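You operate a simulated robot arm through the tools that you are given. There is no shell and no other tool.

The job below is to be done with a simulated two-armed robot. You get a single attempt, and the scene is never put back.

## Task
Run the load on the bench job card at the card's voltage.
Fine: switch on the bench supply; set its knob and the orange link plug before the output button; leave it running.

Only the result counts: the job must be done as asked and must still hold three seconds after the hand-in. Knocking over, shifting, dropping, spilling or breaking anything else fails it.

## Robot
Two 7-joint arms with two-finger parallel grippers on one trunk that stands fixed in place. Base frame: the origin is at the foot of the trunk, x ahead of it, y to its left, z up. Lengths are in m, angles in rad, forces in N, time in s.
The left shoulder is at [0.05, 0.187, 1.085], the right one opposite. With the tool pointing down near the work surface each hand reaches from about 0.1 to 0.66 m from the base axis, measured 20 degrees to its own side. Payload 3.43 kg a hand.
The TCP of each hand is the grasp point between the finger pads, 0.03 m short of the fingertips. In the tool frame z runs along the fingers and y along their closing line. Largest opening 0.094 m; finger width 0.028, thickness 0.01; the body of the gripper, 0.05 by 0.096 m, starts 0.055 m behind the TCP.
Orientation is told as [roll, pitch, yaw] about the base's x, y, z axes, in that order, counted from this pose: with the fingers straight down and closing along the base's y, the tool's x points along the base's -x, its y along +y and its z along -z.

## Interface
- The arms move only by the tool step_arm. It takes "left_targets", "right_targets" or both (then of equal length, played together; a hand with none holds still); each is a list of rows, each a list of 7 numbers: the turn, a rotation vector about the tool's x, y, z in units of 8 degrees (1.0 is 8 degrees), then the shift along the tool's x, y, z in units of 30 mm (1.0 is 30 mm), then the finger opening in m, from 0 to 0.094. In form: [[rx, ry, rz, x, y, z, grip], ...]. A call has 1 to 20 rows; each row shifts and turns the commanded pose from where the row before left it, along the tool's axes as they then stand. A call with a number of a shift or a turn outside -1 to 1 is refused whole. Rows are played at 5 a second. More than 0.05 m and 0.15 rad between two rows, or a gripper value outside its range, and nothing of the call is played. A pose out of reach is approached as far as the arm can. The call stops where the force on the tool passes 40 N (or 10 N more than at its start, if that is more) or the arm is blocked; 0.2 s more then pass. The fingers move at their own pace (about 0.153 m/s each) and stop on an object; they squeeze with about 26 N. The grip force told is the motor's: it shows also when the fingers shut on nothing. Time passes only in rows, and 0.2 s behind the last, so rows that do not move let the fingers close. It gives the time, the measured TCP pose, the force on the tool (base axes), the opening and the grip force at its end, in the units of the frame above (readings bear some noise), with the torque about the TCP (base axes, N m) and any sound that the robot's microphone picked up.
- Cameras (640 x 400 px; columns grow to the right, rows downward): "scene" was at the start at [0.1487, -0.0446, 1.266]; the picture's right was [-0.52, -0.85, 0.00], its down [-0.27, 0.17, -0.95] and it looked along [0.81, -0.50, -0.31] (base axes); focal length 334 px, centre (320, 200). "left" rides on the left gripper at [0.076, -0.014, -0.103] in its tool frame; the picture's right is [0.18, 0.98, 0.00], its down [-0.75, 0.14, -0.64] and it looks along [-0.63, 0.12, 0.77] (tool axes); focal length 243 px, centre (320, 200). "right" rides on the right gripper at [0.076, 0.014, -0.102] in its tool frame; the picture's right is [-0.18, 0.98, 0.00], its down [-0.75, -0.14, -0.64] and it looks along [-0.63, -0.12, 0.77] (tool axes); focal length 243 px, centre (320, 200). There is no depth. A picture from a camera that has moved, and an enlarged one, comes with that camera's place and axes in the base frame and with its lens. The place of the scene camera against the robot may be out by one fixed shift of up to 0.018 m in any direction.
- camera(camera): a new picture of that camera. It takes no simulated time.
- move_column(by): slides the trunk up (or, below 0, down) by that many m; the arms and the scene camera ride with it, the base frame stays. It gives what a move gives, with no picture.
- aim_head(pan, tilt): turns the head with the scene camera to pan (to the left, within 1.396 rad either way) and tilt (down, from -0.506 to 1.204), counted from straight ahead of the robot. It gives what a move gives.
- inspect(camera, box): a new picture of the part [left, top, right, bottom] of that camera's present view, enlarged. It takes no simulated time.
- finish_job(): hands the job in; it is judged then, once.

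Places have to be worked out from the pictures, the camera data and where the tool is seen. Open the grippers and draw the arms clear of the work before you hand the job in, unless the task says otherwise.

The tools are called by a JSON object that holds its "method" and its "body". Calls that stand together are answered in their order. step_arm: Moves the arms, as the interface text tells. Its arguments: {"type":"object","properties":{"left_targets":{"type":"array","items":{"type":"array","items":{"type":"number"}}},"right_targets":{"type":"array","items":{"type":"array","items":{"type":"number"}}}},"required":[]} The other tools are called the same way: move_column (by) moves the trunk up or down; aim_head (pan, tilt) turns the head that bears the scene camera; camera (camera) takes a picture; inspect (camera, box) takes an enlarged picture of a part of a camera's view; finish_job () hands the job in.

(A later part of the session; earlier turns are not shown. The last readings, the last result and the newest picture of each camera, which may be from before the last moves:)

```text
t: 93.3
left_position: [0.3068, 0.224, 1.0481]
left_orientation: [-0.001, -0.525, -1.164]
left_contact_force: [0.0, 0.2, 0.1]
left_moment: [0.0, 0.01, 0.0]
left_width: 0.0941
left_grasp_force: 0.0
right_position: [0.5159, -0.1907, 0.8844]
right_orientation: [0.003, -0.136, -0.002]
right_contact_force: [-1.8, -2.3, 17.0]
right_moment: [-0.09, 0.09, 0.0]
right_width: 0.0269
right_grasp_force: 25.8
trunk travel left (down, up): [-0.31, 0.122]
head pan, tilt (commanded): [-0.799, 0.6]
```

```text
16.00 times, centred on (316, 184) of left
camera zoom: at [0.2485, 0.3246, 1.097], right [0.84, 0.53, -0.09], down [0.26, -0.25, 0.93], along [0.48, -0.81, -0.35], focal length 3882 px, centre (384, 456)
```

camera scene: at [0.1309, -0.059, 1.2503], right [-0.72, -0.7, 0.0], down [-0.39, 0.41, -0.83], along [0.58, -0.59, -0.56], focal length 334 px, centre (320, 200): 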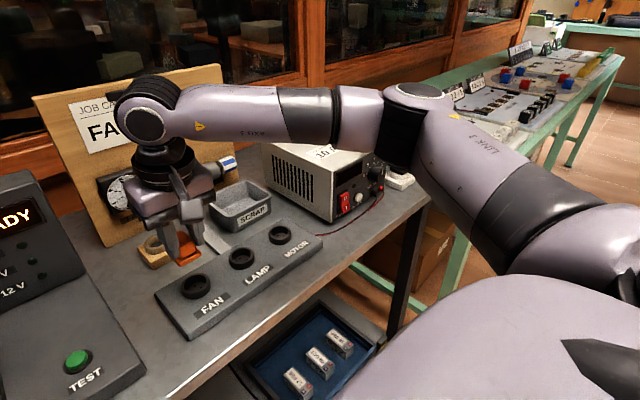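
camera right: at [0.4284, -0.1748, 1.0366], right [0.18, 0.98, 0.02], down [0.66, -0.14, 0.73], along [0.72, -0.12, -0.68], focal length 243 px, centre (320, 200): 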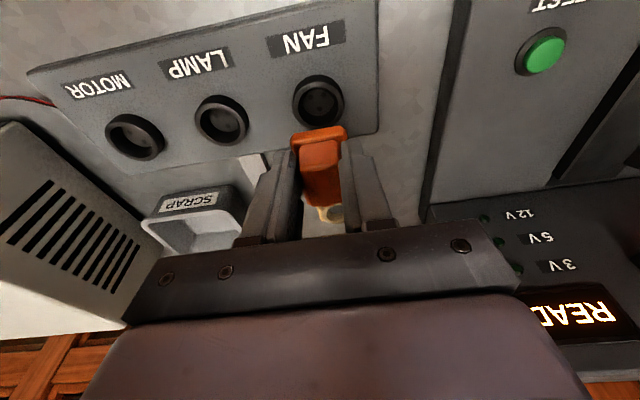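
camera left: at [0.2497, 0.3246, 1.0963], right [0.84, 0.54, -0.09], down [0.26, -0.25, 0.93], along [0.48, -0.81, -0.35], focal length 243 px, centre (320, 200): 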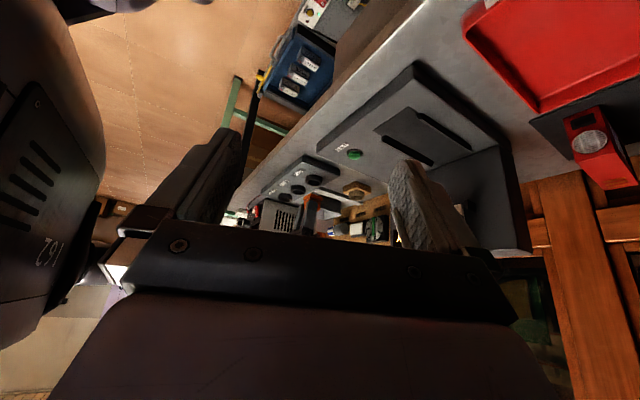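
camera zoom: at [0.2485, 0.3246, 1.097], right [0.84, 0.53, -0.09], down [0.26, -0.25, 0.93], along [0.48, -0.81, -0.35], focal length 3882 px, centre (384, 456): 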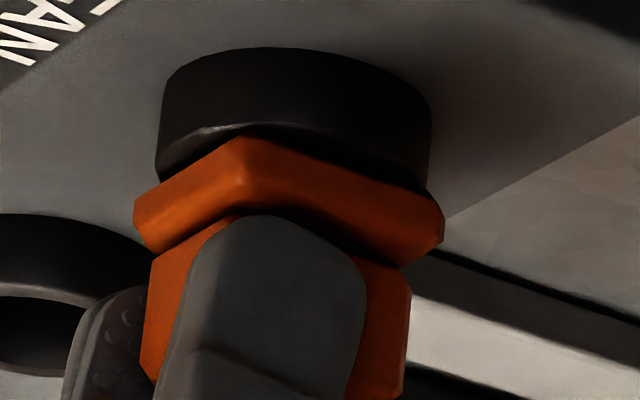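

At ~17 N the hand is still slightly deeper than the initial floor contact. I'll press another 1.5 mm here to see if it slides in.

{"method": "step_arm", "body": {"right_targets": [[0, 0, 0, 0.0045, 0, 0.033, 0.0], [0, 0, 0, 0.0022, 0, 0.0165, 0.0], [0, 0, 0, 0, 0, 0, 0.0]]}}

{"method": "inspect", "body": {"camera": "left", "box": [305, 172, 327, 196]}}

```text
t: 94.1
left_position: [0.3078, 0.2219, 1.0476]
left_orientation: [0.001, -0.526, -1.164]
left_contact_force: [0.1, -0.3, 0.9]
left_moment: [-0.01, 0.02, 0.01]
left_width: 0.094
left_grasp_force: 0.0
right_position: [0.5149, -0.1915, 0.8812]
right_orientation: [0.002, -0.135, 0.002]
right_contact_force: [1.8, -5.1, 22.0]
right_moment: [-0.19, -0.24, -0.03]
right_width: 0.0268
right_grasp_force: 26.1
trunk travel left (down, up): [-0.31, 0.122]
head pan, tilt (commanded): [-0.799, 0.6]
```

```text
16.00 times, centred on (316, 184) of left
camera zoom: at [0.2483, 0.3246, 1.0969], right [0.84, 0.53, -0.09], down [0.26, -0.25, 0.93], along [0.48, -0.81, -0.35], focal length 3882 px, centre (384, 456)
```

zoom: 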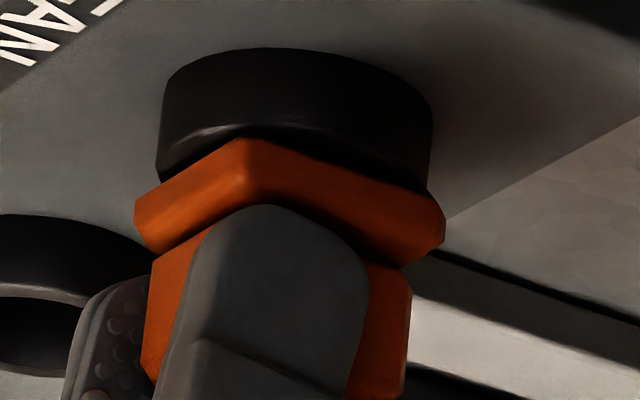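

The plug itself did not move—fingers slid a little—so the pins are still on the floor with the flange ~3 mm above the rim. I'll peck with small offsets and compare force at equal depth; first shift (-0.9, +0.8) mm.

{"method": "step_arm", "body": {"right_targets": [[0, 0, 0, -0.018, 0, -0.132, 0.0], [0, 0, 0, 0.03, 0.027, -0.004, 0.0], [0, 0, 0, 0.009, 0, 0.066, 0.0], [0, 0, 0, 0.0045, 0, 0.033, 0.0], [0, 0, 0, 0, 0, 0, 0.0]]}}

```text
t: 95.3
left_position: [0.306, 0.2226, 1.047]
left_orientation: [-0.001, -0.525, -1.163]
left_contact_force: [-0.2, -0.5, -0.3]
left_moment: [-0.01, 0.02, -0.01]
left_width: 0.094
left_grasp_force: 0.1
right_position: [0.5137, -0.1891, 0.8813]
right_orientation: [0.002, -0.132, 0.001]
right_contact_force: [-5.5, -1.6, 14.7]
right_moment: [-0.06, -0.22, -0.02]
right_width: 0.0269
right_grasp_force: 26.1
trunk travel left (down, up): [-0.31, 0.122]
head pan, tilt (commanded): [-0.799, 0.6]
```

Still on the floor (15 N). I'll peck at a neighbouring offset, +0.5 mm in x.

{"method": "step_arm", "body": {"right_targets": [[0, 0, 0, -0.011, 0, -0.083, 0.0], [0, 0, 0, -0.0165, 0, 0.002, 0.0], [0, 0, 0, 0.011, 0, 0.083, 0.0], [0, 0, 0, 0, 0, 0, 0.0]]}}

{"method": "step_arm", "body": {"right_targets": [[0, 0, 0, -0.011, 0, -0.083, 0.0], [0, 0, 0, 0.033, 0, -0.004, 0.0], [0, 0, 0, 0.011, 0, 0.083, 0.0], [0, 0, 0, 0, 0, 0, 0.0]]}}

{"method": "step_arm", "body": {"right_targets": [[0, 0, 0, -0.011, 0, -0.083, 0.0], [0, 0, 0, -0.0165, 0.0165, 0.002, 0.0], [0, 0, 0, 0.011, 0, 0.083, 0.0], [0, 0, 0, 0, 0, 0, 0.0]]}}

{"method": "step_arm", "body": {"right_targets": [[0, 0, 0, -0.011, 0, -0.083, 0.0], [0, 0, 0, 0, -0.033, 0, 0.0], [0, 0, 0, 0.011, 0, 0.083, 0.0], [0, 0, 0, 0, 0, 0, 0.0]]}}

```text
t: 96.3
left_position: [0.3089, 0.2224, 1.0486]
left_orientation: [0.001, -0.525, -1.164]
left_contact_force: [-0.4, -0.8, 0.0]
left_moment: [0.02, 0.03, 0.03]
left_width: 0.094
left_grasp_force: 0.1
right_position: [0.5145, -0.1894, 0.8801]
right_orientation: [-0.001, -0.132, 0.005]
right_contact_force: [-3.8, -0.2, 11.2]
right_moment: [-0.04, -0.2, 0.02]
right_width: 0.027
right_grasp_force: 26.0
trunk travel left (down, up): [-0.31, 0.122]
head pan, tilt (commanded): [-0.799, 0.6]
```

```text
t: 97.3
left_position: [0.3088, 0.223, 1.0475]
left_orientation: [-0.001, -0.525, -1.165]
left_contact_force: [-0.3, 0.4, 0.6]
left_moment: [0.02, 0.05, 0.01]
left_width: 0.0939
left_grasp_force: 0.1
right_position: [0.5133, -0.1898, 0.8816]
right_orientation: [-0.002, -0.132, 0.002]
right_contact_force: [-1.1, -1.0, 9.6]
right_moment: [-0.05, -0.14, 0.02]
right_width: 0.0271
right_grasp_force: 26.1
trunk travel left (down, up): [-0.31, 0.122]
head pan, tilt (commanded): [-0.799, 0.6]
```

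```text
t: 98.3
left_position: [0.3075, 0.2222, 1.0475]
left_orientation: [-0.001, -0.526, -1.163]
left_contact_force: [0.1, 0.7, 0.0]
left_moment: [0.01, -0.01, 0.0]
left_width: 0.0938
left_grasp_force: 0.0
right_position: [0.5142, -0.1887, 0.8813]
right_orientation: [-0.001, -0.132, 0.003]
right_contact_force: [-2.7, -1.0, 7.8]
right_moment: [-0.1, -0.1, -0.04]
right_width: 0.0271
right_grasp_force: 25.4
trunk travel left (down, up): [-0.31, 0.122]
head pan, tilt (commanded): [-0.799, 0.6]
```

```text
t: 99.3
left_position: [0.3086, 0.2217, 1.048]
left_orientation: [-0.003, -0.524, -1.164]
left_contact_force: [-0.1, -0.4, -0.3]
left_moment: [-0.02, -0.02, 0.01]
left_width: 0.094
left_grasp_force: 0.1
right_position: [0.515, -0.1904, 0.8815]
right_orientation: [0.0, -0.133, 0.002]
right_contact_force: [-2.3, -1.7, 7.3]
right_moment: [-0.06, -0.02, 0.0]
right_width: 0.0273
right_grasp_force: 26.3
trunk travel left (down, up): [-0.31, 0.122]
head pan, tilt (commanded): [-0.799, 0.6]
```

None of the pecks dropped in. I need to see whether there's really a gap between flange and rim, so I'll take close views of the contact zone now.

{"method": "inspect", "body": {"camera": "scene", "box": [175, 265, 225, 305]}}

{"method": "inspect", "body": {"camera": "left", "box": [305, 174, 325, 192]}}

{"method": "inspect", "body": {"camera": "right", "box": [285, 90, 355, 160]}}

{"method": "inspect", "body": {"camera": "scene", "box": [222, 240, 262, 275]}}

```text
10.00 times, centred on (200, 285) of scene
camera zoom: at [0.1301, -0.0589, 1.2505], right [-0.72, -0.7, 0.0], down [-0.39, 0.4, -0.83], along [0.58, -0.59, -0.56], focal length 3342 px, centre (1520, -650)
```

zoom: 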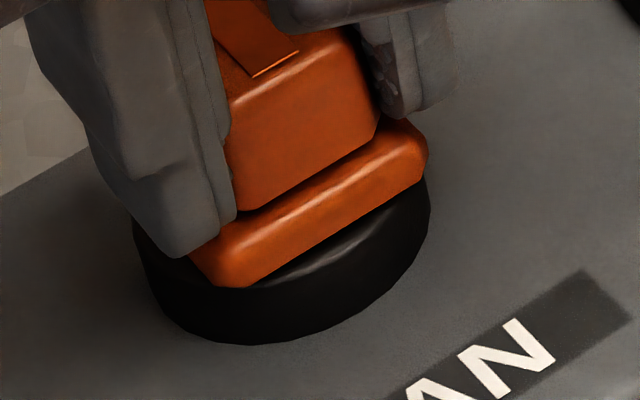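

```text
16.00 times, centred on (315, 183) of left
camera zoom: at [0.2492, 0.3245, 1.0967], right [0.84, 0.53, -0.09], down [0.26, -0.25, 0.93], along [0.48, -0.81, -0.35], focal length 3882 px, centre (400, 472)
```

zoom: 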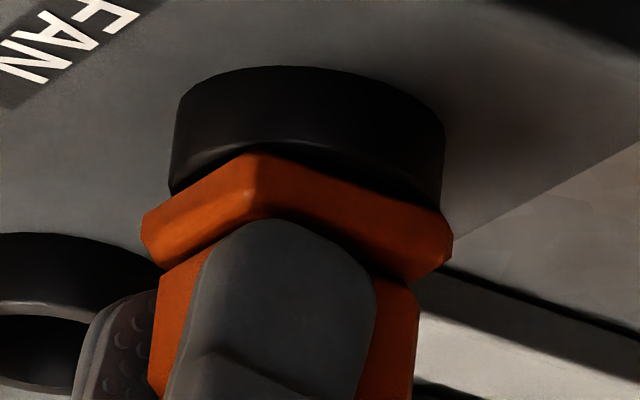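

```text
5.71 times, centred on (320, 125) of right
camera zoom: at [0.4245, -0.1758, 0.9729], right [0.18, 0.98, 0.03], down [0.66, -0.14, 0.74], along [0.73, -0.12, -0.68], focal length 1386 px, centre (320, 629)
```

zoom: 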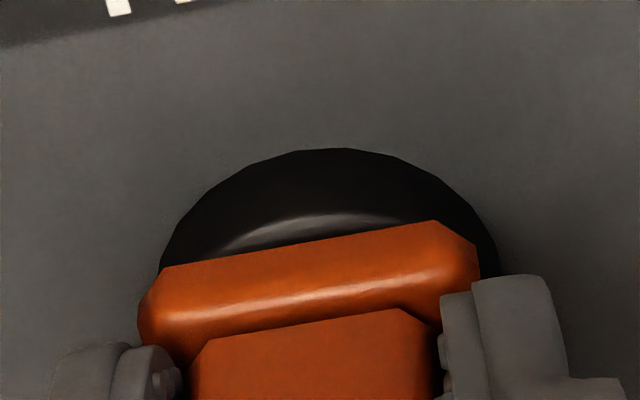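

```text
11.43 times, centred on (242, 258) of scene
camera zoom: at [0.1301, -0.0589, 1.2505], right [-0.72, -0.7, 0.0], down [-0.39, 0.4, -0.83], along [0.58, -0.59, -0.56], focal length 3820 px, centre (1211, -457)
```

zoom: 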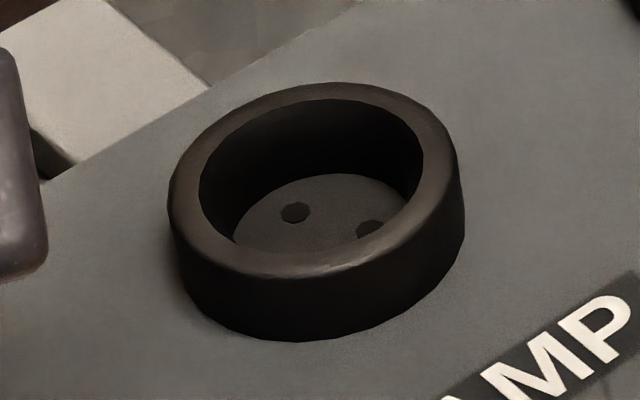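

The socket "holes" are flat marks on the panel inside the collar, and the flange lower edge computes to z≈0.826 – right on the collar rim (0.825), just as it sat in its holder. So the plug is seated; I'll do a last ~0.4 mm centring and press lightly.

{"method": "step_arm", "body": {"right_targets": [[0, 0, 0, -0.009, 0, -0.066, 0.0], [0, 0, 0, -0.014, 0.01, 0.002, 0.0], [0, 0, 0, 0.009, 0, 0.066, 0.0], [0, 0, 0, 0.007, 0, 0.05, 0.0], [0, 0, 0, 0, 0, 0, 0.0]]}}

{"method": "inspect", "body": {"camera": "scene", "box": [175, 265, 225, 305]}}

{"method": "inspect", "body": {"camera": "left", "box": [305, 174, 325, 192]}}

```text
t: 100.5
left_position: [0.3075, 0.2213, 1.0494]
left_orientation: [0.0, -0.524, -1.165]
left_contact_force: [0.7, 0.7, -0.5]
left_moment: [0.01, 0.0, -0.02]
left_width: 0.0941
left_grasp_force: 0.1
right_position: [0.5144, -0.1894, 0.8806]
right_orientation: [0.002, -0.137, 0.002]
right_contact_force: [-2.9, -3.8, 19.5]
right_moment: [-0.14, 0.2, 0.01]
right_width: 0.027
right_grasp_force: 26.2
trunk travel left (down, up): [-0.31, 0.122]
head pan, tilt (commanded): [-0.799, 0.6]
```

```text
10.00 times, centred on (200, 285) of scene
camera zoom: at [0.129, -0.0588, 1.2508], right [-0.72, -0.7, 0.0], down [-0.39, 0.4, -0.83], along [0.58, -0.59, -0.56], focal length 3342 px, centre (1520, -650)
```

zoom: 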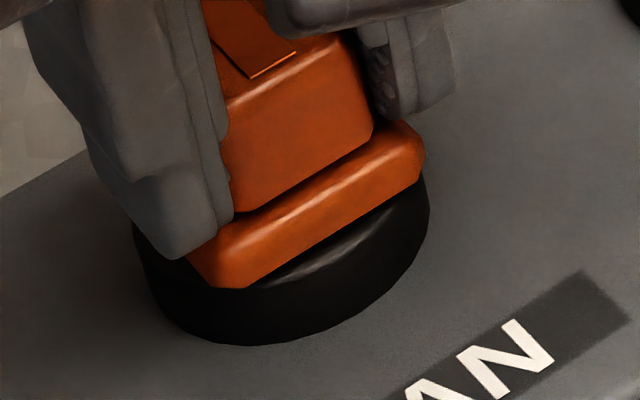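

```text
16.00 times, centred on (315, 183) of left
camera zoom: at [0.2482, 0.3246, 1.0971], right [0.84, 0.53, -0.09], down [0.26, -0.25, 0.93], along [0.48, -0.81, -0.35], focal length 3882 px, centre (400, 472)
```

zoom: 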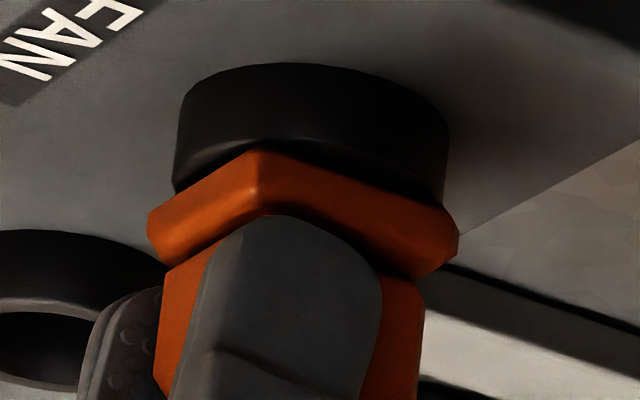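

The flange sits on the collar, well centred. I'll relax the press, then open the fingers and rise straight up.

{"method": "step_arm", "body": {"right_targets": [[0, 0, 0, -0.008, 0, -0.06, 0.0], [0, 0, 0, 0, 0, 0, 0.03], [0, 0, 0, 0, 0, 0, 0.06], [0, 0, 0, 0, 0, 0, 0.06]]}}

{"method": "inspect", "body": {"camera": "left", "box": [303, 172, 327, 194]}}

{"method": "inspect", "body": {"camera": "scene", "box": [165, 235, 235, 305]}}

```text
t: 101.5
left_position: [0.3082, 0.2222, 1.0474]
left_orientation: [-0.002, -0.525, -1.163]
left_contact_force: [-0.7, -0.6, 0.0]
left_moment: [0.0, -0.04, -0.02]
left_width: 0.094
left_grasp_force: 0.0
right_position: [0.5153, -0.1889, 0.88]
right_orientation: [0.0, -0.127, 0.001]
right_contact_force: [-0.2, -0.5, -0.7]
right_moment: [-0.01, 0.0, -0.02]
right_width: 0.0599
right_grasp_force: 0.0
trunk travel left (down, up): [-0.31, 0.122]
head pan, tilt (commanded): [-0.799, 0.6]
```

```text
16.00 times, centred on (315, 183) of left
camera zoom: at [0.2498, 0.3244, 1.0964], right [0.84, 0.53, -0.09], down [0.26, -0.25, 0.93], along [0.48, -0.81, -0.35], focal length 3882 px, centre (400, 472)
```

zoom: 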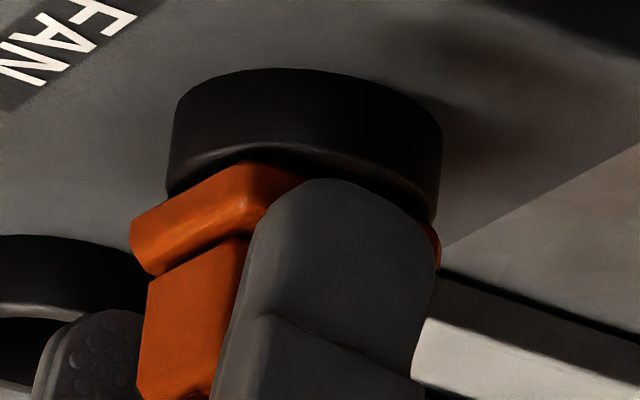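

```text
5.71 times, centred on (200, 270) of scene
camera zoom: at [0.1309, -0.0591, 1.2503], right [-0.72, -0.7, 0.0], down [-0.39, 0.41, -0.83], along [0.58, -0.59, -0.56], focal length 1910 px, centre (1006, -200)
```

zoom: 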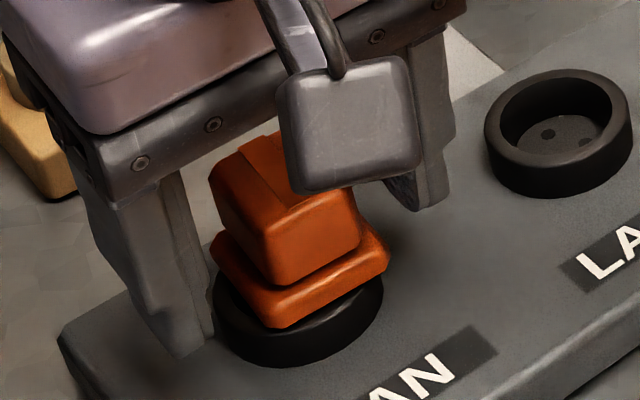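

Released; the plug stays upright. I'll raise the hand clear and inspect how it sits.

{"method": "step_arm", "body": {"right_targets": [[0, 0, 0, -0.1, 0, -0.8, 0.06], [0, 0, 0, -0.1, 0, -0.8, 0.06], [0, 0, 0, -0.1, 0, -0.8, 0.06], [0, 0, 0, 0, 0, -0.5, 0.06]]}}

{"method": "inspect", "body": {"camera": "left", "box": [303, 172, 327, 194]}}

{"method": "inspect", "body": {"camera": "scene", "box": [165, 235, 235, 305]}}

{"method": "inspect", "body": {"camera": "right", "box": [270, 60, 370, 160]}}

```text
t: 102.5
left_position: [0.3081, 0.2229, 1.0475]
left_orientation: [-0.002, -0.524, -1.164]
left_contact_force: [-0.2, 0.4, -0.3]
left_moment: [-0.02, -0.01, 0.02]
left_width: 0.0939
left_grasp_force: 0.0
right_position: [0.5133, -0.192, 0.9673]
right_orientation: [0.001, -0.132, 0.001]
right_contact_force: [-0.3, 0.5, 0.1]
right_moment: [0.02, -0.01, 0.02]
right_width: 0.06
right_grasp_force: 0.1
trunk travel left (down, up): [-0.31, 0.122]
head pan, tilt (commanded): [-0.799, 0.6]
```

```text
16.00 times, centred on (315, 183) of left
camera zoom: at [0.2497, 0.3245, 1.0965], right [0.84, 0.53, -0.09], down [0.26, -0.25, 0.93], along [0.48, -0.81, -0.35], focal length 3882 px, centre (400, 472)
```

zoom: 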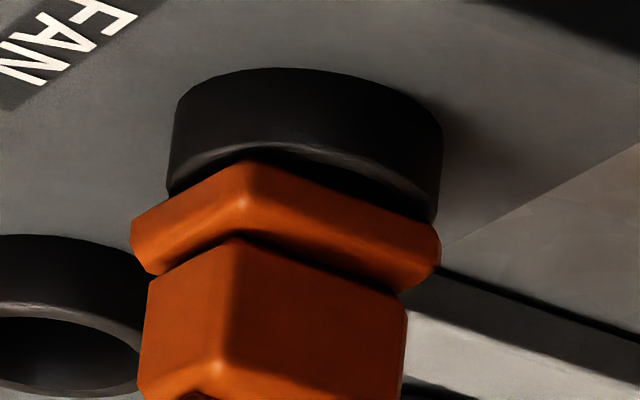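

```text
5.71 times, centred on (200, 270) of scene
camera zoom: at [0.1307, -0.059, 1.2503], right [-0.72, -0.7, 0.0], down [-0.39, 0.41, -0.83], along [0.58, -0.59, -0.56], focal length 1910 px, centre (1006, -200)
```

zoom: 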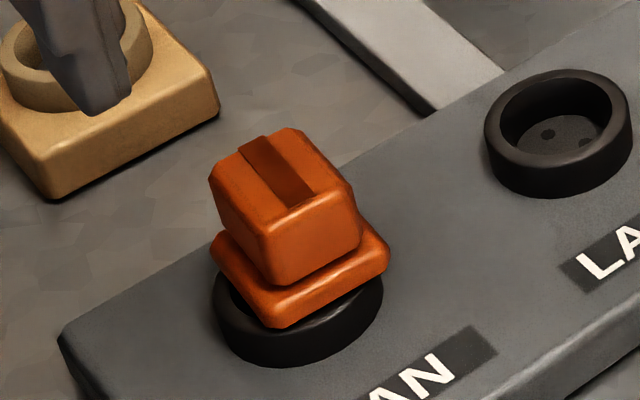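

```text
4.00 times, centred on (320, 110) of right
camera zoom: at [0.4231, -0.1756, 1.0595], right [0.18, 0.98, 0.03], down [0.66, -0.14, 0.73], along [0.73, -0.12, -0.68], focal length 970 px, centre (320, 560)
```

zoom: 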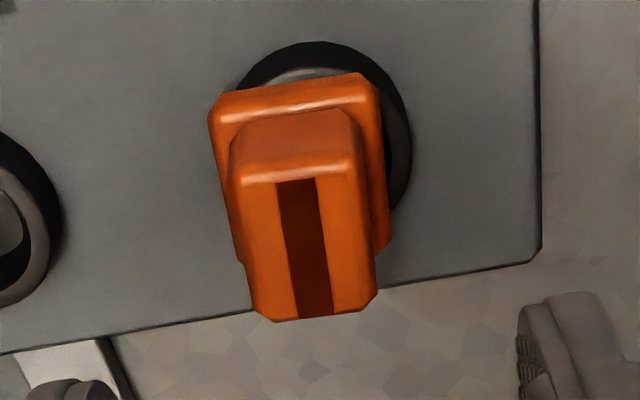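

The plug shifted ~3 mm toward -y as the fingers opened (it rests freely on the collar). I'll descend the same path, re-grip to recentre it in y, and check alignment again before a slower release.

{"method": "step_arm", "body": {"right_targets": [[0, 0, 0, 0, 0, 0.5, 0.06], [0, 0, 0, 0.1, 0, 0.8, 0.06], [0, 0, 0, 0.1, 0, 0.8, 0.06], [0, 0, 0, 0.1, 0, 0.8, 0.06], [0, 0, 0, 0, 0, 0, 0.045], [0, 0, 0, 0, 0, 0, 0.035], [0, 0, 0, 0, 0, 0, 0.026], [0, 0, 0, 0, 0, 0, 0.02], [0, 0, 0, 0, 0, 0, 0.02]]}}

{"method": "inspect", "body": {"camera": "left", "box": [303, 172, 327, 194]}}

{"method": "inspect", "body": {"camera": "scene", "box": [175, 262, 225, 302]}}

{"method": "inspect", "body": {"camera": "right", "box": [285, 90, 355, 160]}}

```text
t: 104.5
left_position: [0.3096, 0.2223, 1.0481]
left_orientation: [-0.002, -0.522, -1.163]
left_contact_force: [0.1, 0.1, -0.5]
left_moment: [0.0, -0.04, 0.02]
left_width: 0.0938
left_grasp_force: 0.1
right_position: [0.5152, -0.1902, 0.8793]
right_orientation: [0.002, -0.131, 0.001]
right_contact_force: [0.6, -0.1, 0.5]
right_moment: [0.0, 0.02, -0.04]
right_width: 0.027
right_grasp_force: 25.8
trunk travel left (down, up): [-0.31, 0.122]
head pan, tilt (commanded): [-0.799, 0.6]
```

```text
16.00 times, centred on (315, 183) of left
camera zoom: at [0.2498, 0.3244, 1.0965], right [0.84, 0.53, -0.09], down [0.26, -0.25, 0.93], along [0.48, -0.81, -0.35], focal length 3882 px, centre (400, 472)
```

zoom: 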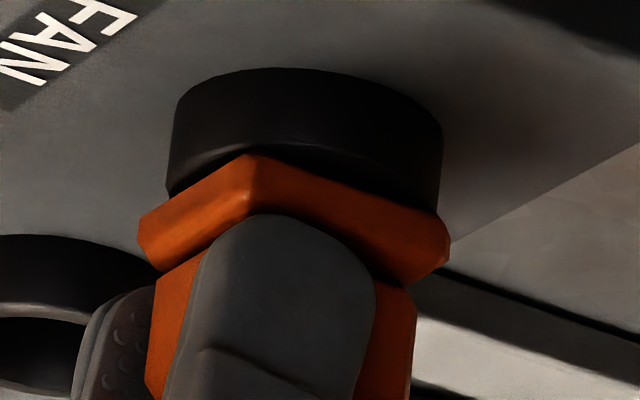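

```text
10.00 times, centred on (200, 282) of scene
camera zoom: at [0.1309, -0.0591, 1.2503], right [-0.72, -0.7, 0.0], down [-0.39, 0.41, -0.83], along [0.58, -0.59, -0.56], focal length 3342 px, centre (1520, -620)
```

zoom: 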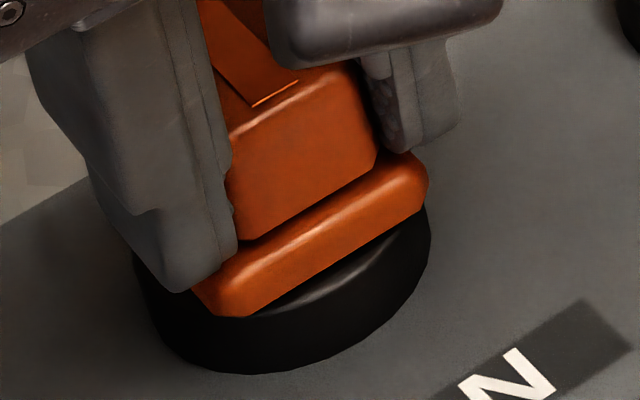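

```text
5.71 times, centred on (320, 125) of right
camera zoom: at [0.4249, -0.1757, 0.9719], right [0.18, 0.98, 0.02], down [0.66, -0.14, 0.73], along [0.73, -0.12, -0.68], focal length 1386 px, centre (320, 629)
```

zoom: 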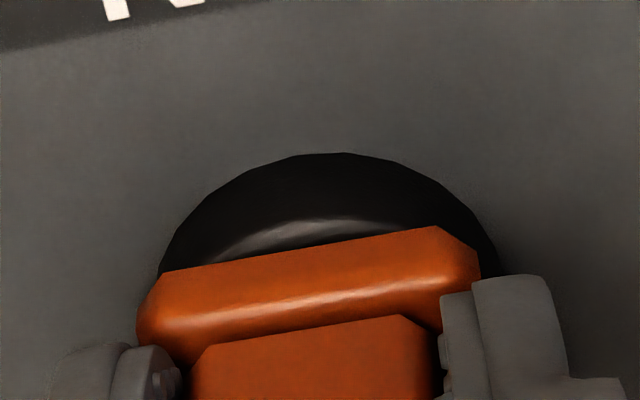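

Re-gripping recentred it: the flange is within ~1 mm of the collar centre. I'll nudge +0.5 mm in y and open the fingers very gradually.

{"method": "step_arm", "body": {"right_targets": [[0, 0, 0, 0, 0.0165, 0, 0.02], [0, 0, 0, 0, 0, 0, 0.0265], [0, 0, 0, 0, 0, 0, 0.0275], [0, 0, 0, 0, 0, 0, 0.0285], [0, 0, 0, 0, 0, 0, 0.0295], [0, 0, 0, 0, 0, 0, 0.0305], [0, 0, 0, 0, 0, 0, 0.032], [0, 0, 0, 0, 0, 0, 0.036], [0, 0, 0, 0, 0, 0, 0.044], [0, 0, 0, 0, 0, 0, 0.056], [0, 0, 0, 0, 0, 0, 0.06]]}}

{"method": "inspect", "body": {"camera": "left", "box": [303, 172, 327, 194]}}

{"method": "inspect", "body": {"camera": "right", "box": [285, 90, 355, 160]}}

```text
t: 106.9
left_position: [0.31, 0.2221, 1.0467]
left_orientation: [-0.003, -0.525, -1.164]
left_contact_force: [0.3, -0.1, -0.5]
left_moment: [0.02, -0.01, -0.02]
left_width: 0.094
left_grasp_force: 0.0
right_position: [0.5151, -0.1895, 0.8807]
right_orientation: [0.001, -0.13, 0.002]
right_contact_force: [-0.4, 0.6, -0.8]
right_moment: [0.0, 0.01, 0.01]
right_width: 0.0599
right_grasp_force: 0.1
trunk travel left (down, up): [-0.31, 0.122]
head pan, tilt (commanded): [-0.799, 0.6]
```

```text
16.00 times, centred on (315, 183) of left
camera zoom: at [0.2498, 0.3244, 1.0965], right [0.84, 0.53, -0.09], down [0.26, -0.25, 0.93], along [0.48, -0.81, -0.35], focal length 3882 px, centre (400, 472)
```

zoom: 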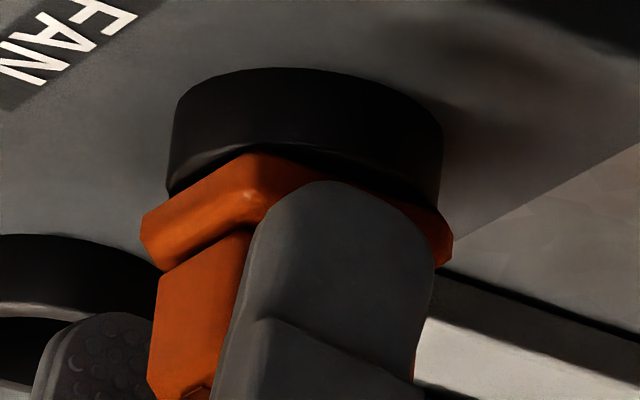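

```text
5.71 times, centred on (320, 125) of right
camera zoom: at [0.425, -0.1752, 0.972], right [0.18, 0.98, 0.02], down [0.66, -0.14, 0.73], along [0.73, -0.12, -0.68], focal length 1386 px, centre (320, 629)
```

zoom: 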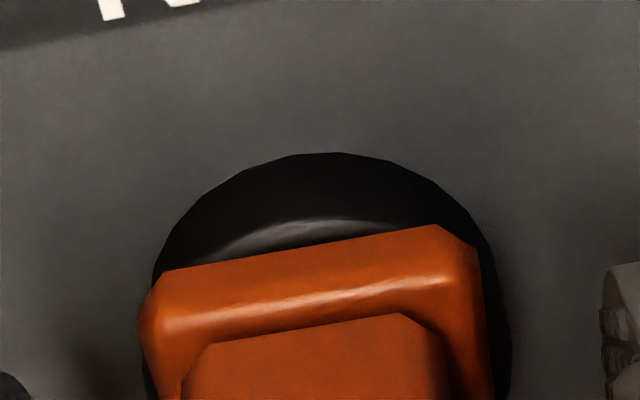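

The slow release kept the plug in place, centred on the collar. I'll rise vertically and check the final seat.

{"method": "step_arm", "body": {"right_targets": [[0, 0, 0, -0.053, 0, -0.4, 0.06], [0, 0, 0, -0.106, 0, -0.8, 0.06], [0, 0, 0, -0.106, 0, -0.8, 0.06], [0, 0, 0, -0.106, 0, -0.8, 0.06]]}}

{"method": "inspect", "body": {"camera": "left", "box": [303, 172, 327, 194]}}

{"method": "inspect", "body": {"camera": "right", "box": [270, 60, 370, 160]}}

{"method": "camera", "body": {"camera": "scene"}}

```text
t: 107.9
left_position: [0.3087, 0.2215, 1.0479]
left_orientation: [-0.003, -0.524, -1.164]
left_contact_force: [0.6, 0.0, 0.0]
left_moment: [-0.01, -0.02, -0.03]
left_width: 0.0941
left_grasp_force: 0.0
right_position: [0.5152, -0.1891, 0.9664]
right_orientation: [0.001, -0.132, 0.002]
right_contact_force: [0.6, -0.2, -0.3]
right_moment: [0.01, -0.03, 0.0]
right_width: 0.0598
right_grasp_force: 0.1
trunk travel left (down, up): [-0.31, 0.122]
head pan, tilt (commanded): [-0.799, 0.6]
```

```text
16.00 times, centred on (315, 183) of left
camera zoom: at [0.2497, 0.3245, 1.0965], right [0.84, 0.53, -0.09], down [0.26, -0.25, 0.93], along [0.48, -0.81, -0.35], focal length 3882 px, centre (400, 472)
```

zoom: 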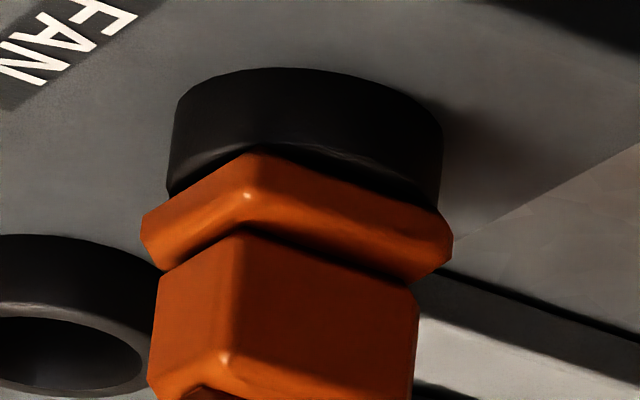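

```text
4.00 times, centred on (320, 110) of right
camera zoom: at [0.4253, -0.1751, 1.058], right [0.18, 0.98, 0.02], down [0.66, -0.14, 0.73], along [0.73, -0.12, -0.68], focal length 970 px, centre (320, 560)
```

zoom: 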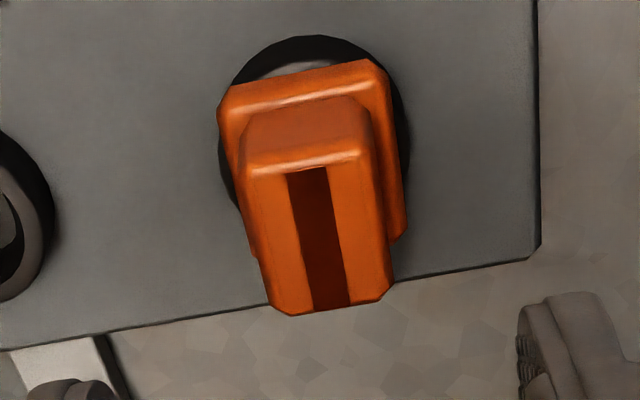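

```text
taken
camera scene: at [0.1307, -0.059, 1.2503], right [-0.72, -0.7, 0.0], down [-0.39, 0.41, -0.83], along [0.58, -0.59, -0.56], focal length 334 px, centre (320, 200)
```

scene: 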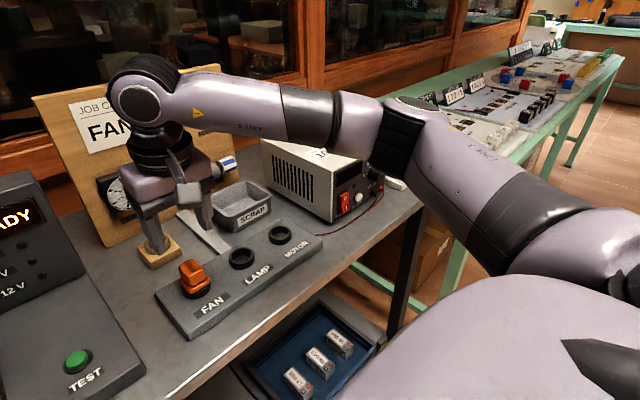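

Side view geometry shows the flange resting on the collar rim all round, as it did in its holder, and centred within ~1 mm. Next is the supply: I'll raise the right hand, level its pitch, and move it over to in front of the supply for a close look.

{"method": "step_arm", "body": {"right_targets": [[0, 0, 0, -0.1, 0, -0.9, 0.06], [0, 0, 0, -0.1, 0, -0.9, 0.06], [0, 0, 0, -0.1, 0, -0.9, 0.06], [0, 0.945, 0, 0, 0, 0, 0.06], [0, 0, 0, 0.5, -1, 0, 0.06], [0, 0, 0, 0.5, -1, 0, 0.06], [0, 0, 0, 0.5, -1, 0, 0.06], [0, 0, 0, 0.5, -1, 0, 0.06], [0, 0, 0, 0.5, -1, 0, 0.06], [0, 0, 0, 0.5, -1, 0, 0.06], [0, 0, 0, 0.5, -1, 0, 0.06], [0, 0, 0, 0.5, -1, 0, 0.06], [0, 0, 0, 0.5, -0.8, 0, 0.06]]}}

{"method": "camera", "body": {"camera": "right"}}

{"method": "camera", "body": {"camera": "scene"}}

```text
t: 110.7
left_position: [0.3085, 0.2211, 1.0481]
left_orientation: [-0.002, -0.523, -1.163]
left_contact_force: [0.2, 0.1, 0.1]
left_moment: [-0.01, -0.01, -0.02]
left_width: 0.094
left_grasp_force: 0.0
right_position: [0.3783, -0.4551, 1.0467]
right_orientation: [0.002, 0.001, 0.003]
right_contact_force: [-0.5, 1.3, -0.5]
right_moment: [0.01, -0.05, 0.01]
right_width: 0.06
right_grasp_force: 0.0
trunk travel left (down, up): [-0.31, 0.122]
head pan, tilt (commanded): [-0.799, 0.6]
```

```text
taken
camera right: at [0.3019, -0.4403, 1.1492], right [0.18, 0.98, 0.0], down [0.76, -0.14, 0.64], along [0.63, -0.12, -0.77], focal length 243 px, centre (320, 200)
```

right: 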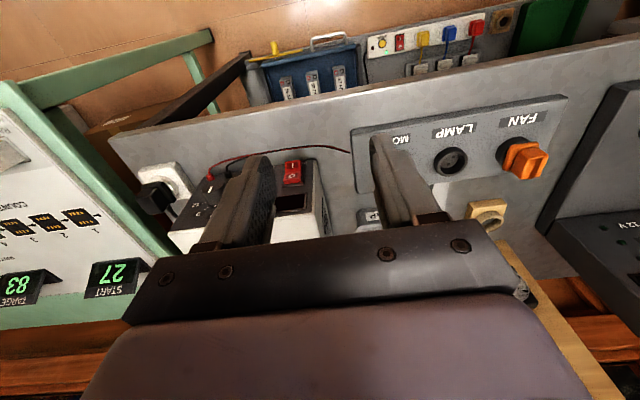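

```text
taken
camera scene: at [0.1307, -0.0592, 1.2504], right [-0.72, -0.7, 0.0], down [-0.39, 0.41, -0.83], along [0.58, -0.59, -0.56], focal length 334 px, centre (320, 200)
```

scene: 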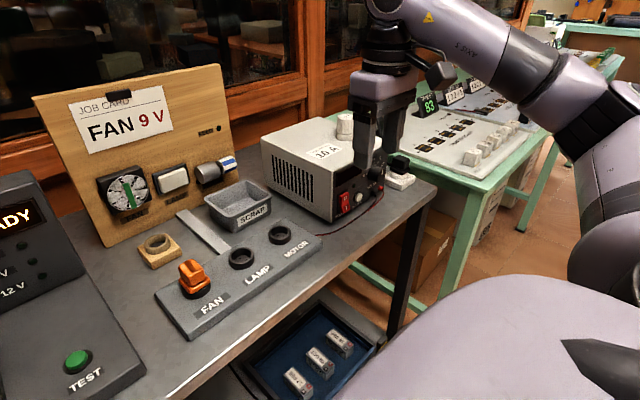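

Now I'll rotate the right hand: first yaw −90° (in small steps) so that, after pitching forward, the tool points +x with its camera to the left.

{"method": "step_arm", "body": {"right_targets": [[0, 0, 0.94, 0, 0, 0, 0.06], [0, 0, 0.94, 0, 0, 0, 0.06], [0, 0, 0.94, 0, 0, 0, 0.06], [0, 0, 0.94, 0, 0, 0, 0.06], [0, 0, 0.94, 0, 0, 0, 0.06], [0, 0, 0.94, 0, 0, 0, 0.06], [0, 0, 0.94, 0, 0, 0, 0.06], [0, 0, 0.94, 0, 0, 0, 0.06], [0, 0, 0.94, 0, 0, 0, 0.06], [0, 0, 0.94, 0, 0, 0, 0.06], [0, 0, 0.94, 0, 0, 0, 0.06], [0, 0, 0.94, 0, 0, 0, 0.06]]}}

{"method": "camera", "body": {"camera": "scene"}}

```text
t: 113.3
left_position: [0.3082, 0.2226, 1.0475]
left_orientation: [0.0, -0.524, -1.165]
left_contact_force: [-0.4, -0.3, -0.1]
left_moment: [-0.01, 0.03, -0.02]
left_width: 0.094
left_grasp_force: 0.1
right_position: [0.3794, -0.4531, 1.0458]
right_orientation: [-0.001, 0.0, -1.577]
right_contact_force: [-0.4, -0.2, 0.2]
right_moment: [-0.01, -0.02, 0.03]
right_width: 0.0599
right_grasp_force: 0.0
trunk travel left (down, up): [-0.31, 0.122]
head pan, tilt (commanded): [-0.799, 0.6]
```

```text
taken
camera scene: at [0.1308, -0.0591, 1.2503], right [-0.72, -0.7, 0.0], down [-0.39, 0.41, -0.83], along [0.58, -0.59, -0.56], focal length 334 px, centre (320, 200)
```

scene: 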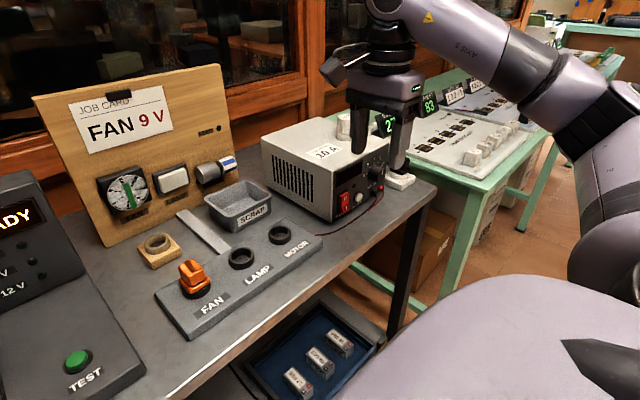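

Yaw is done cleanly. Now pitch the tool forward by rotating about its x axis toward pointing +x.

{"method": "step_arm", "body": {"right_targets": [[-0.94, 0, 0, 0, 0, 0, 0.06], [-0.94, 0, 0, 0, 0, 0, 0.06], [-0.94, 0, 0, 0, 0, 0, 0.06], [-0.94, 0, 0, 0, 0, 0, 0.06], [-0.94, 0, 0, 0, 0, 0, 0.06], [-0.94, 0, 0, 0, 0, 0, 0.06], [-0.94, 0, 0, 0, 0, 0, 0.06], [-0.94, 0, 0, 0, 0, 0, 0.06], [-0.94, 0, 0, 0, 0, 0, 0.06], [-0.94, 0, 0, 0, 0, 0, 0.06], [-0.94, 0, 0, 0, 0, 0, 0.06], [-0.94, 0, 0, 0, 0, 0, 0.06]]}}

{"method": "camera", "body": {"camera": "scene"}}

{"method": "camera", "body": {"camera": "right"}}

```text
t: 115.9
left_position: [0.3085, 0.2214, 1.0475]
left_orientation: [-0.002, -0.524, -1.165]
left_contact_force: [0.6, 0.2, -0.3]
left_moment: [0.02, -0.01, 0.0]
left_width: 0.0939
left_grasp_force: 0.0
right_position: [0.3797, -0.4542, 1.0471]
right_orientation: [1.574, 0.0, -1.573]
right_contact_force: [0.2, 0.7, -1.2]
right_moment: [-0.01, 0.0, 0.01]
right_width: 0.0602
right_grasp_force: 0.1
trunk travel left (down, up): [-0.31, 0.122]
head pan, tilt (commanded): [-0.799, 0.6]
```

```text
taken
camera scene: at [0.1309, -0.0592, 1.2504], right [-0.72, -0.7, 0.0], down [-0.39, 0.41, -0.82], along [0.58, -0.59, -0.57], focal length 334 px, centre (320, 200)
```

scene: 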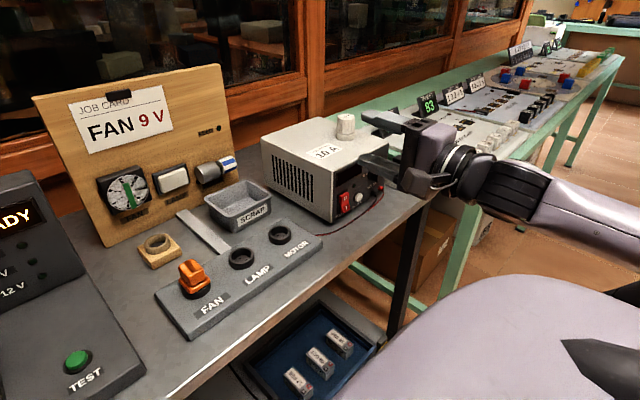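

```text
taken
camera right: at [0.2759, -0.3771, 1.0603], right [0.0, -0.18, 0.98], down [-0.64, -0.75, -0.14], along [0.77, -0.63, -0.12], focal length 243 px, centre (320, 200)
```

right: 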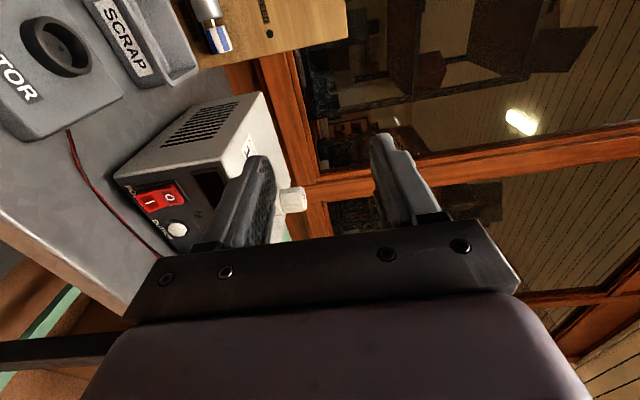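

The hand now points straight at +x with the camera to its left. I'll inspect the supply front from both cameras.

{"method": "inspect", "body": {"camera": "right", "box": [110, 80, 310, 260]}}

{"method": "inspect", "body": {"camera": "scene", "box": [320, 140, 420, 230]}}

```text
2.22 times, centred on (210, 170) of right
camera zoom: at [0.2759, -0.3771, 1.0603], right [0.0, -0.18, 0.98], down [-0.64, -0.75, -0.14], along [0.77, -0.63, -0.12], focal length 539 px, centre (564, 267)
```

zoom: 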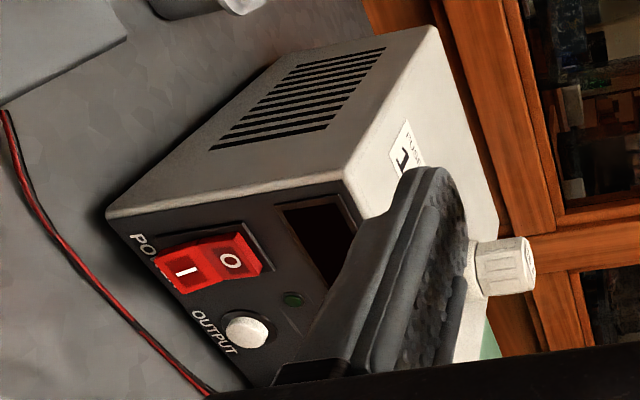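

```text
4.44 times, centred on (370, 185) of scene
camera zoom: at [0.1309, -0.0592, 1.2504], right [-0.72, -0.7, 0.0], down [-0.39, 0.41, -0.82], along [0.58, -0.59, -0.57], focal length 1485 px, centre (98, 267)
```

zoom: 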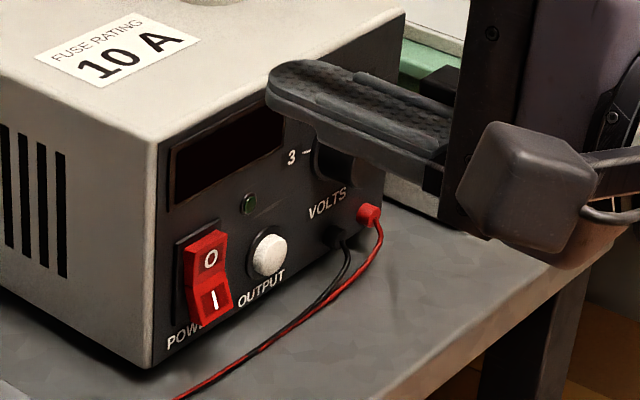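

Front face of the supply is at x≈0.507, left edge y≈-0.49; rocker "I" ≈(0.50, -0.527, 0.822), button ≈(0.497, -0.572, 0.834). I'll lower the hand in front to see the knob face-on.

{"method": "step_arm", "body": {"right_targets": [[0, 0, 0, -0.4, -0.9, -0.5, 0.06], [0, 0, 0, -0.4, -0.9, -0.5, 0.06], [0, 0, 0, -0.4, -0.9, -0.2, 0.06], [0, 0, 0, -0.4, -0.9, 0, 0.06]]}}

{"method": "camera", "body": {"camera": "right"}}

{"method": "inspect", "body": {"camera": "scene", "box": [320, 140, 420, 230]}}

```text
t: 116.9
left_position: [0.3087, 0.2221, 1.0464]
left_orientation: [-0.002, -0.523, -1.164]
left_contact_force: [0.0, 0.5, -0.1]
left_moment: [0.03, 0.01, -0.01]
left_width: 0.094
left_grasp_force: 0.0
right_position: [0.3433, -0.5026, 0.9387]
right_orientation: [1.575, -0.002, -1.574]
right_contact_force: [-0.5, 0.0, -1.4]
right_moment: [0.0, 0.03, -0.04]
right_width: 0.0601
right_grasp_force: 0.0
trunk travel left (down, up): [-0.31, 0.122]
head pan, tilt (commanded): [-0.799, 0.6]
```

```text
taken
camera right: at [0.2399, -0.4249, 0.9525], right [0.0, -0.18, 0.98], down [-0.64, -0.75, -0.14], along [0.77, -0.63, -0.12], focal length 243 px, centre (320, 200)
```

right: 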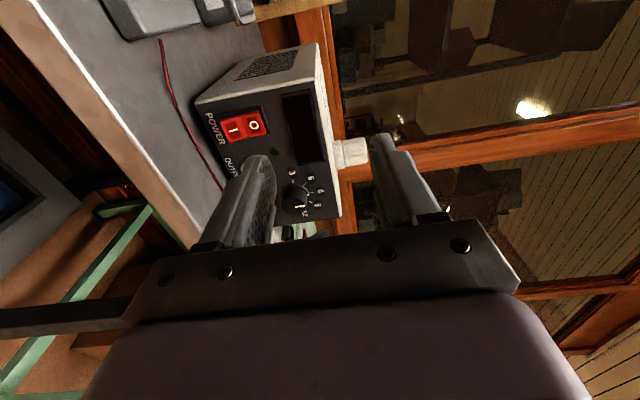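

```text
4.44 times, centred on (370, 185) of scene
camera zoom: at [0.1308, -0.0592, 1.2503], right [-0.72, -0.7, 0.0], down [-0.39, 0.41, -0.82], along [0.58, -0.59, -0.57], focal length 1485 px, centre (98, 267)
```

zoom: 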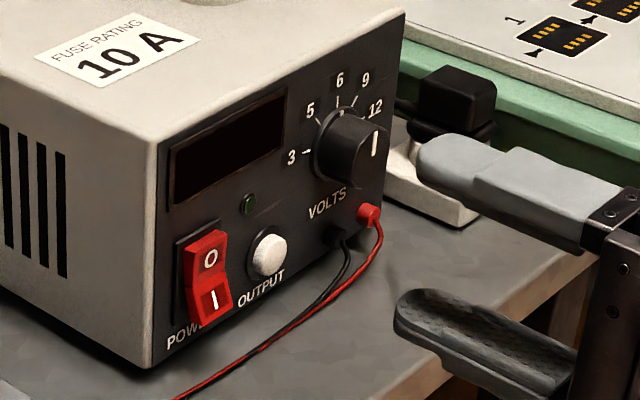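

Good view of the dial. I'll zoom in on the right camera's picture of the knob and the front.

{"method": "inspect", "body": {"camera": "right", "box": [190, 70, 350, 230]}}

{"method": "inspect", "body": {"camera": "right", "box": [265, 160, 335, 225]}}

{"method": "inspect", "body": {"camera": "scene", "box": [362, 152, 392, 182]}}

```text
2.50 times, centred on (270, 150) of right
camera zoom: at [0.2399, -0.4249, 0.9525], right [0.0, -0.18, 0.98], down [-0.64, -0.75, -0.14], along [0.77, -0.63, -0.12], focal length 606 px, centre (445, 325)
```

zoom: 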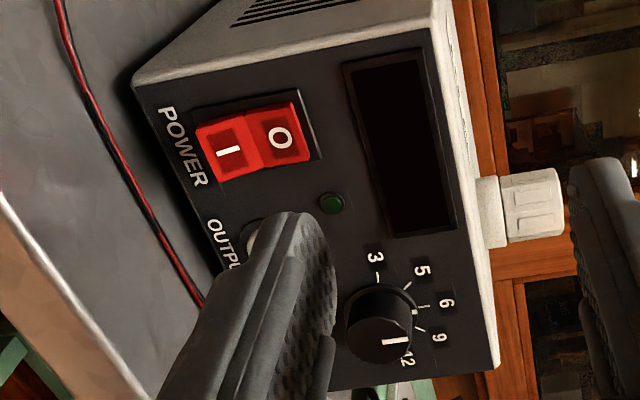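

```text
6.15 times, centred on (300, 192) of right
camera zoom: at [0.2399, -0.4249, 0.9525], right [0.0, -0.18, 0.98], down [-0.64, -0.75, -0.14], along [0.77, -0.63, -0.12], focal length 1493 px, centre (443, 246)
```

zoom: 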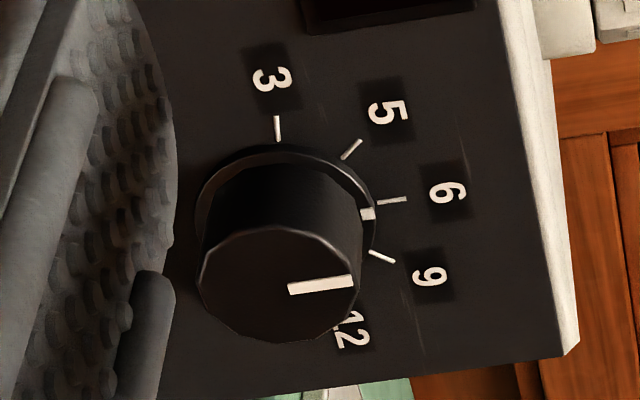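

```text
13.33 times, centred on (377, 167) of scene
camera zoom: at [0.1308, -0.0592, 1.2503], right [-0.72, -0.7, 0.0], down [-0.39, 0.41, -0.82], along [0.58, -0.59, -0.57], focal length 4456 px, centre (-440, 640)
```

zoom: 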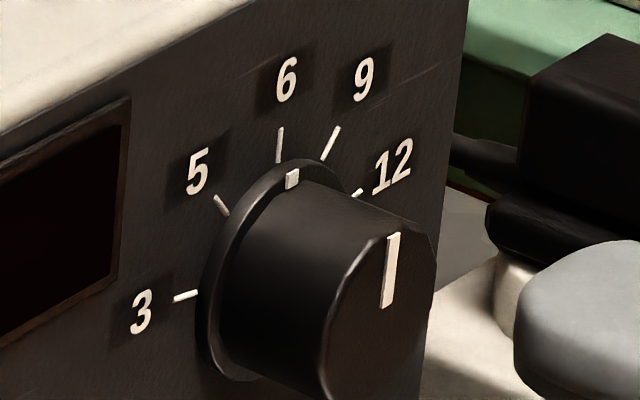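

The dial spans 40° per step and the pointer is at 6; 9 needs +40° clockwise. Knob axis ≈(y -0.628, z 0.878), Ø34 mm. For better depth I'll shift the camera 0.1 m sideways and triangulate the controls.

{"method": "step_arm", "body": {"right_targets": [[0, 0, 0, -0.83, 0, 0, 0.06], [0, 0, 0, -0.83, 0, 0, 0.06], [0, 0, 0, -0.83, 0, 0, 0.06], [0, 0, 0, -0.83, 0, 0, 0.06]]}}

{"method": "camera", "body": {"camera": "right"}}

{"method": "inspect", "body": {"camera": "right", "box": [170, 60, 330, 220]}}

```text
t: 117.9
left_position: [0.3091, 0.2225, 1.0476]
left_orientation: [-0.002, -0.524, -1.165]
left_contact_force: [-0.5, 0.1, -0.5]
left_moment: [0.0, 0.05, -0.01]
left_width: 0.0941
left_grasp_force: 0.0
right_position: [0.3424, -0.602, 0.9379]
right_orientation: [1.571, 0.002, -1.575]
right_contact_force: [0.4, 0.0, 0.2]
right_moment: [-0.03, 0.01, 0.01]
right_width: 0.0601
right_grasp_force: 0.0
trunk travel left (down, up): [-0.31, 0.122]
head pan, tilt (commanded): [-0.799, 0.6]
```

```text
taken
camera right: at [0.2399, -0.5242, 0.952], right [0.0, -0.18, 0.98], down [-0.64, -0.75, -0.14], along [0.77, -0.63, -0.12], focal length 243 px, centre (320, 200)
```

right: 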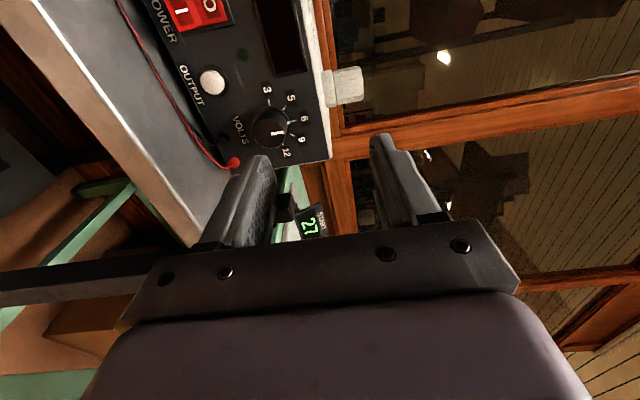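

```text
2.50 times, centred on (250, 140) of right
camera zoom: at [0.2399, -0.5242, 0.952], right [0.0, -0.18, 0.98], down [-0.64, -0.75, -0.14], along [0.77, -0.63, -0.12], focal length 606 px, centre (495, 350)
```

zoom: 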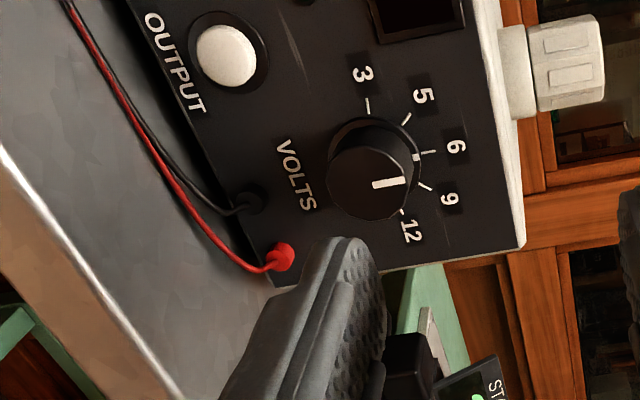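

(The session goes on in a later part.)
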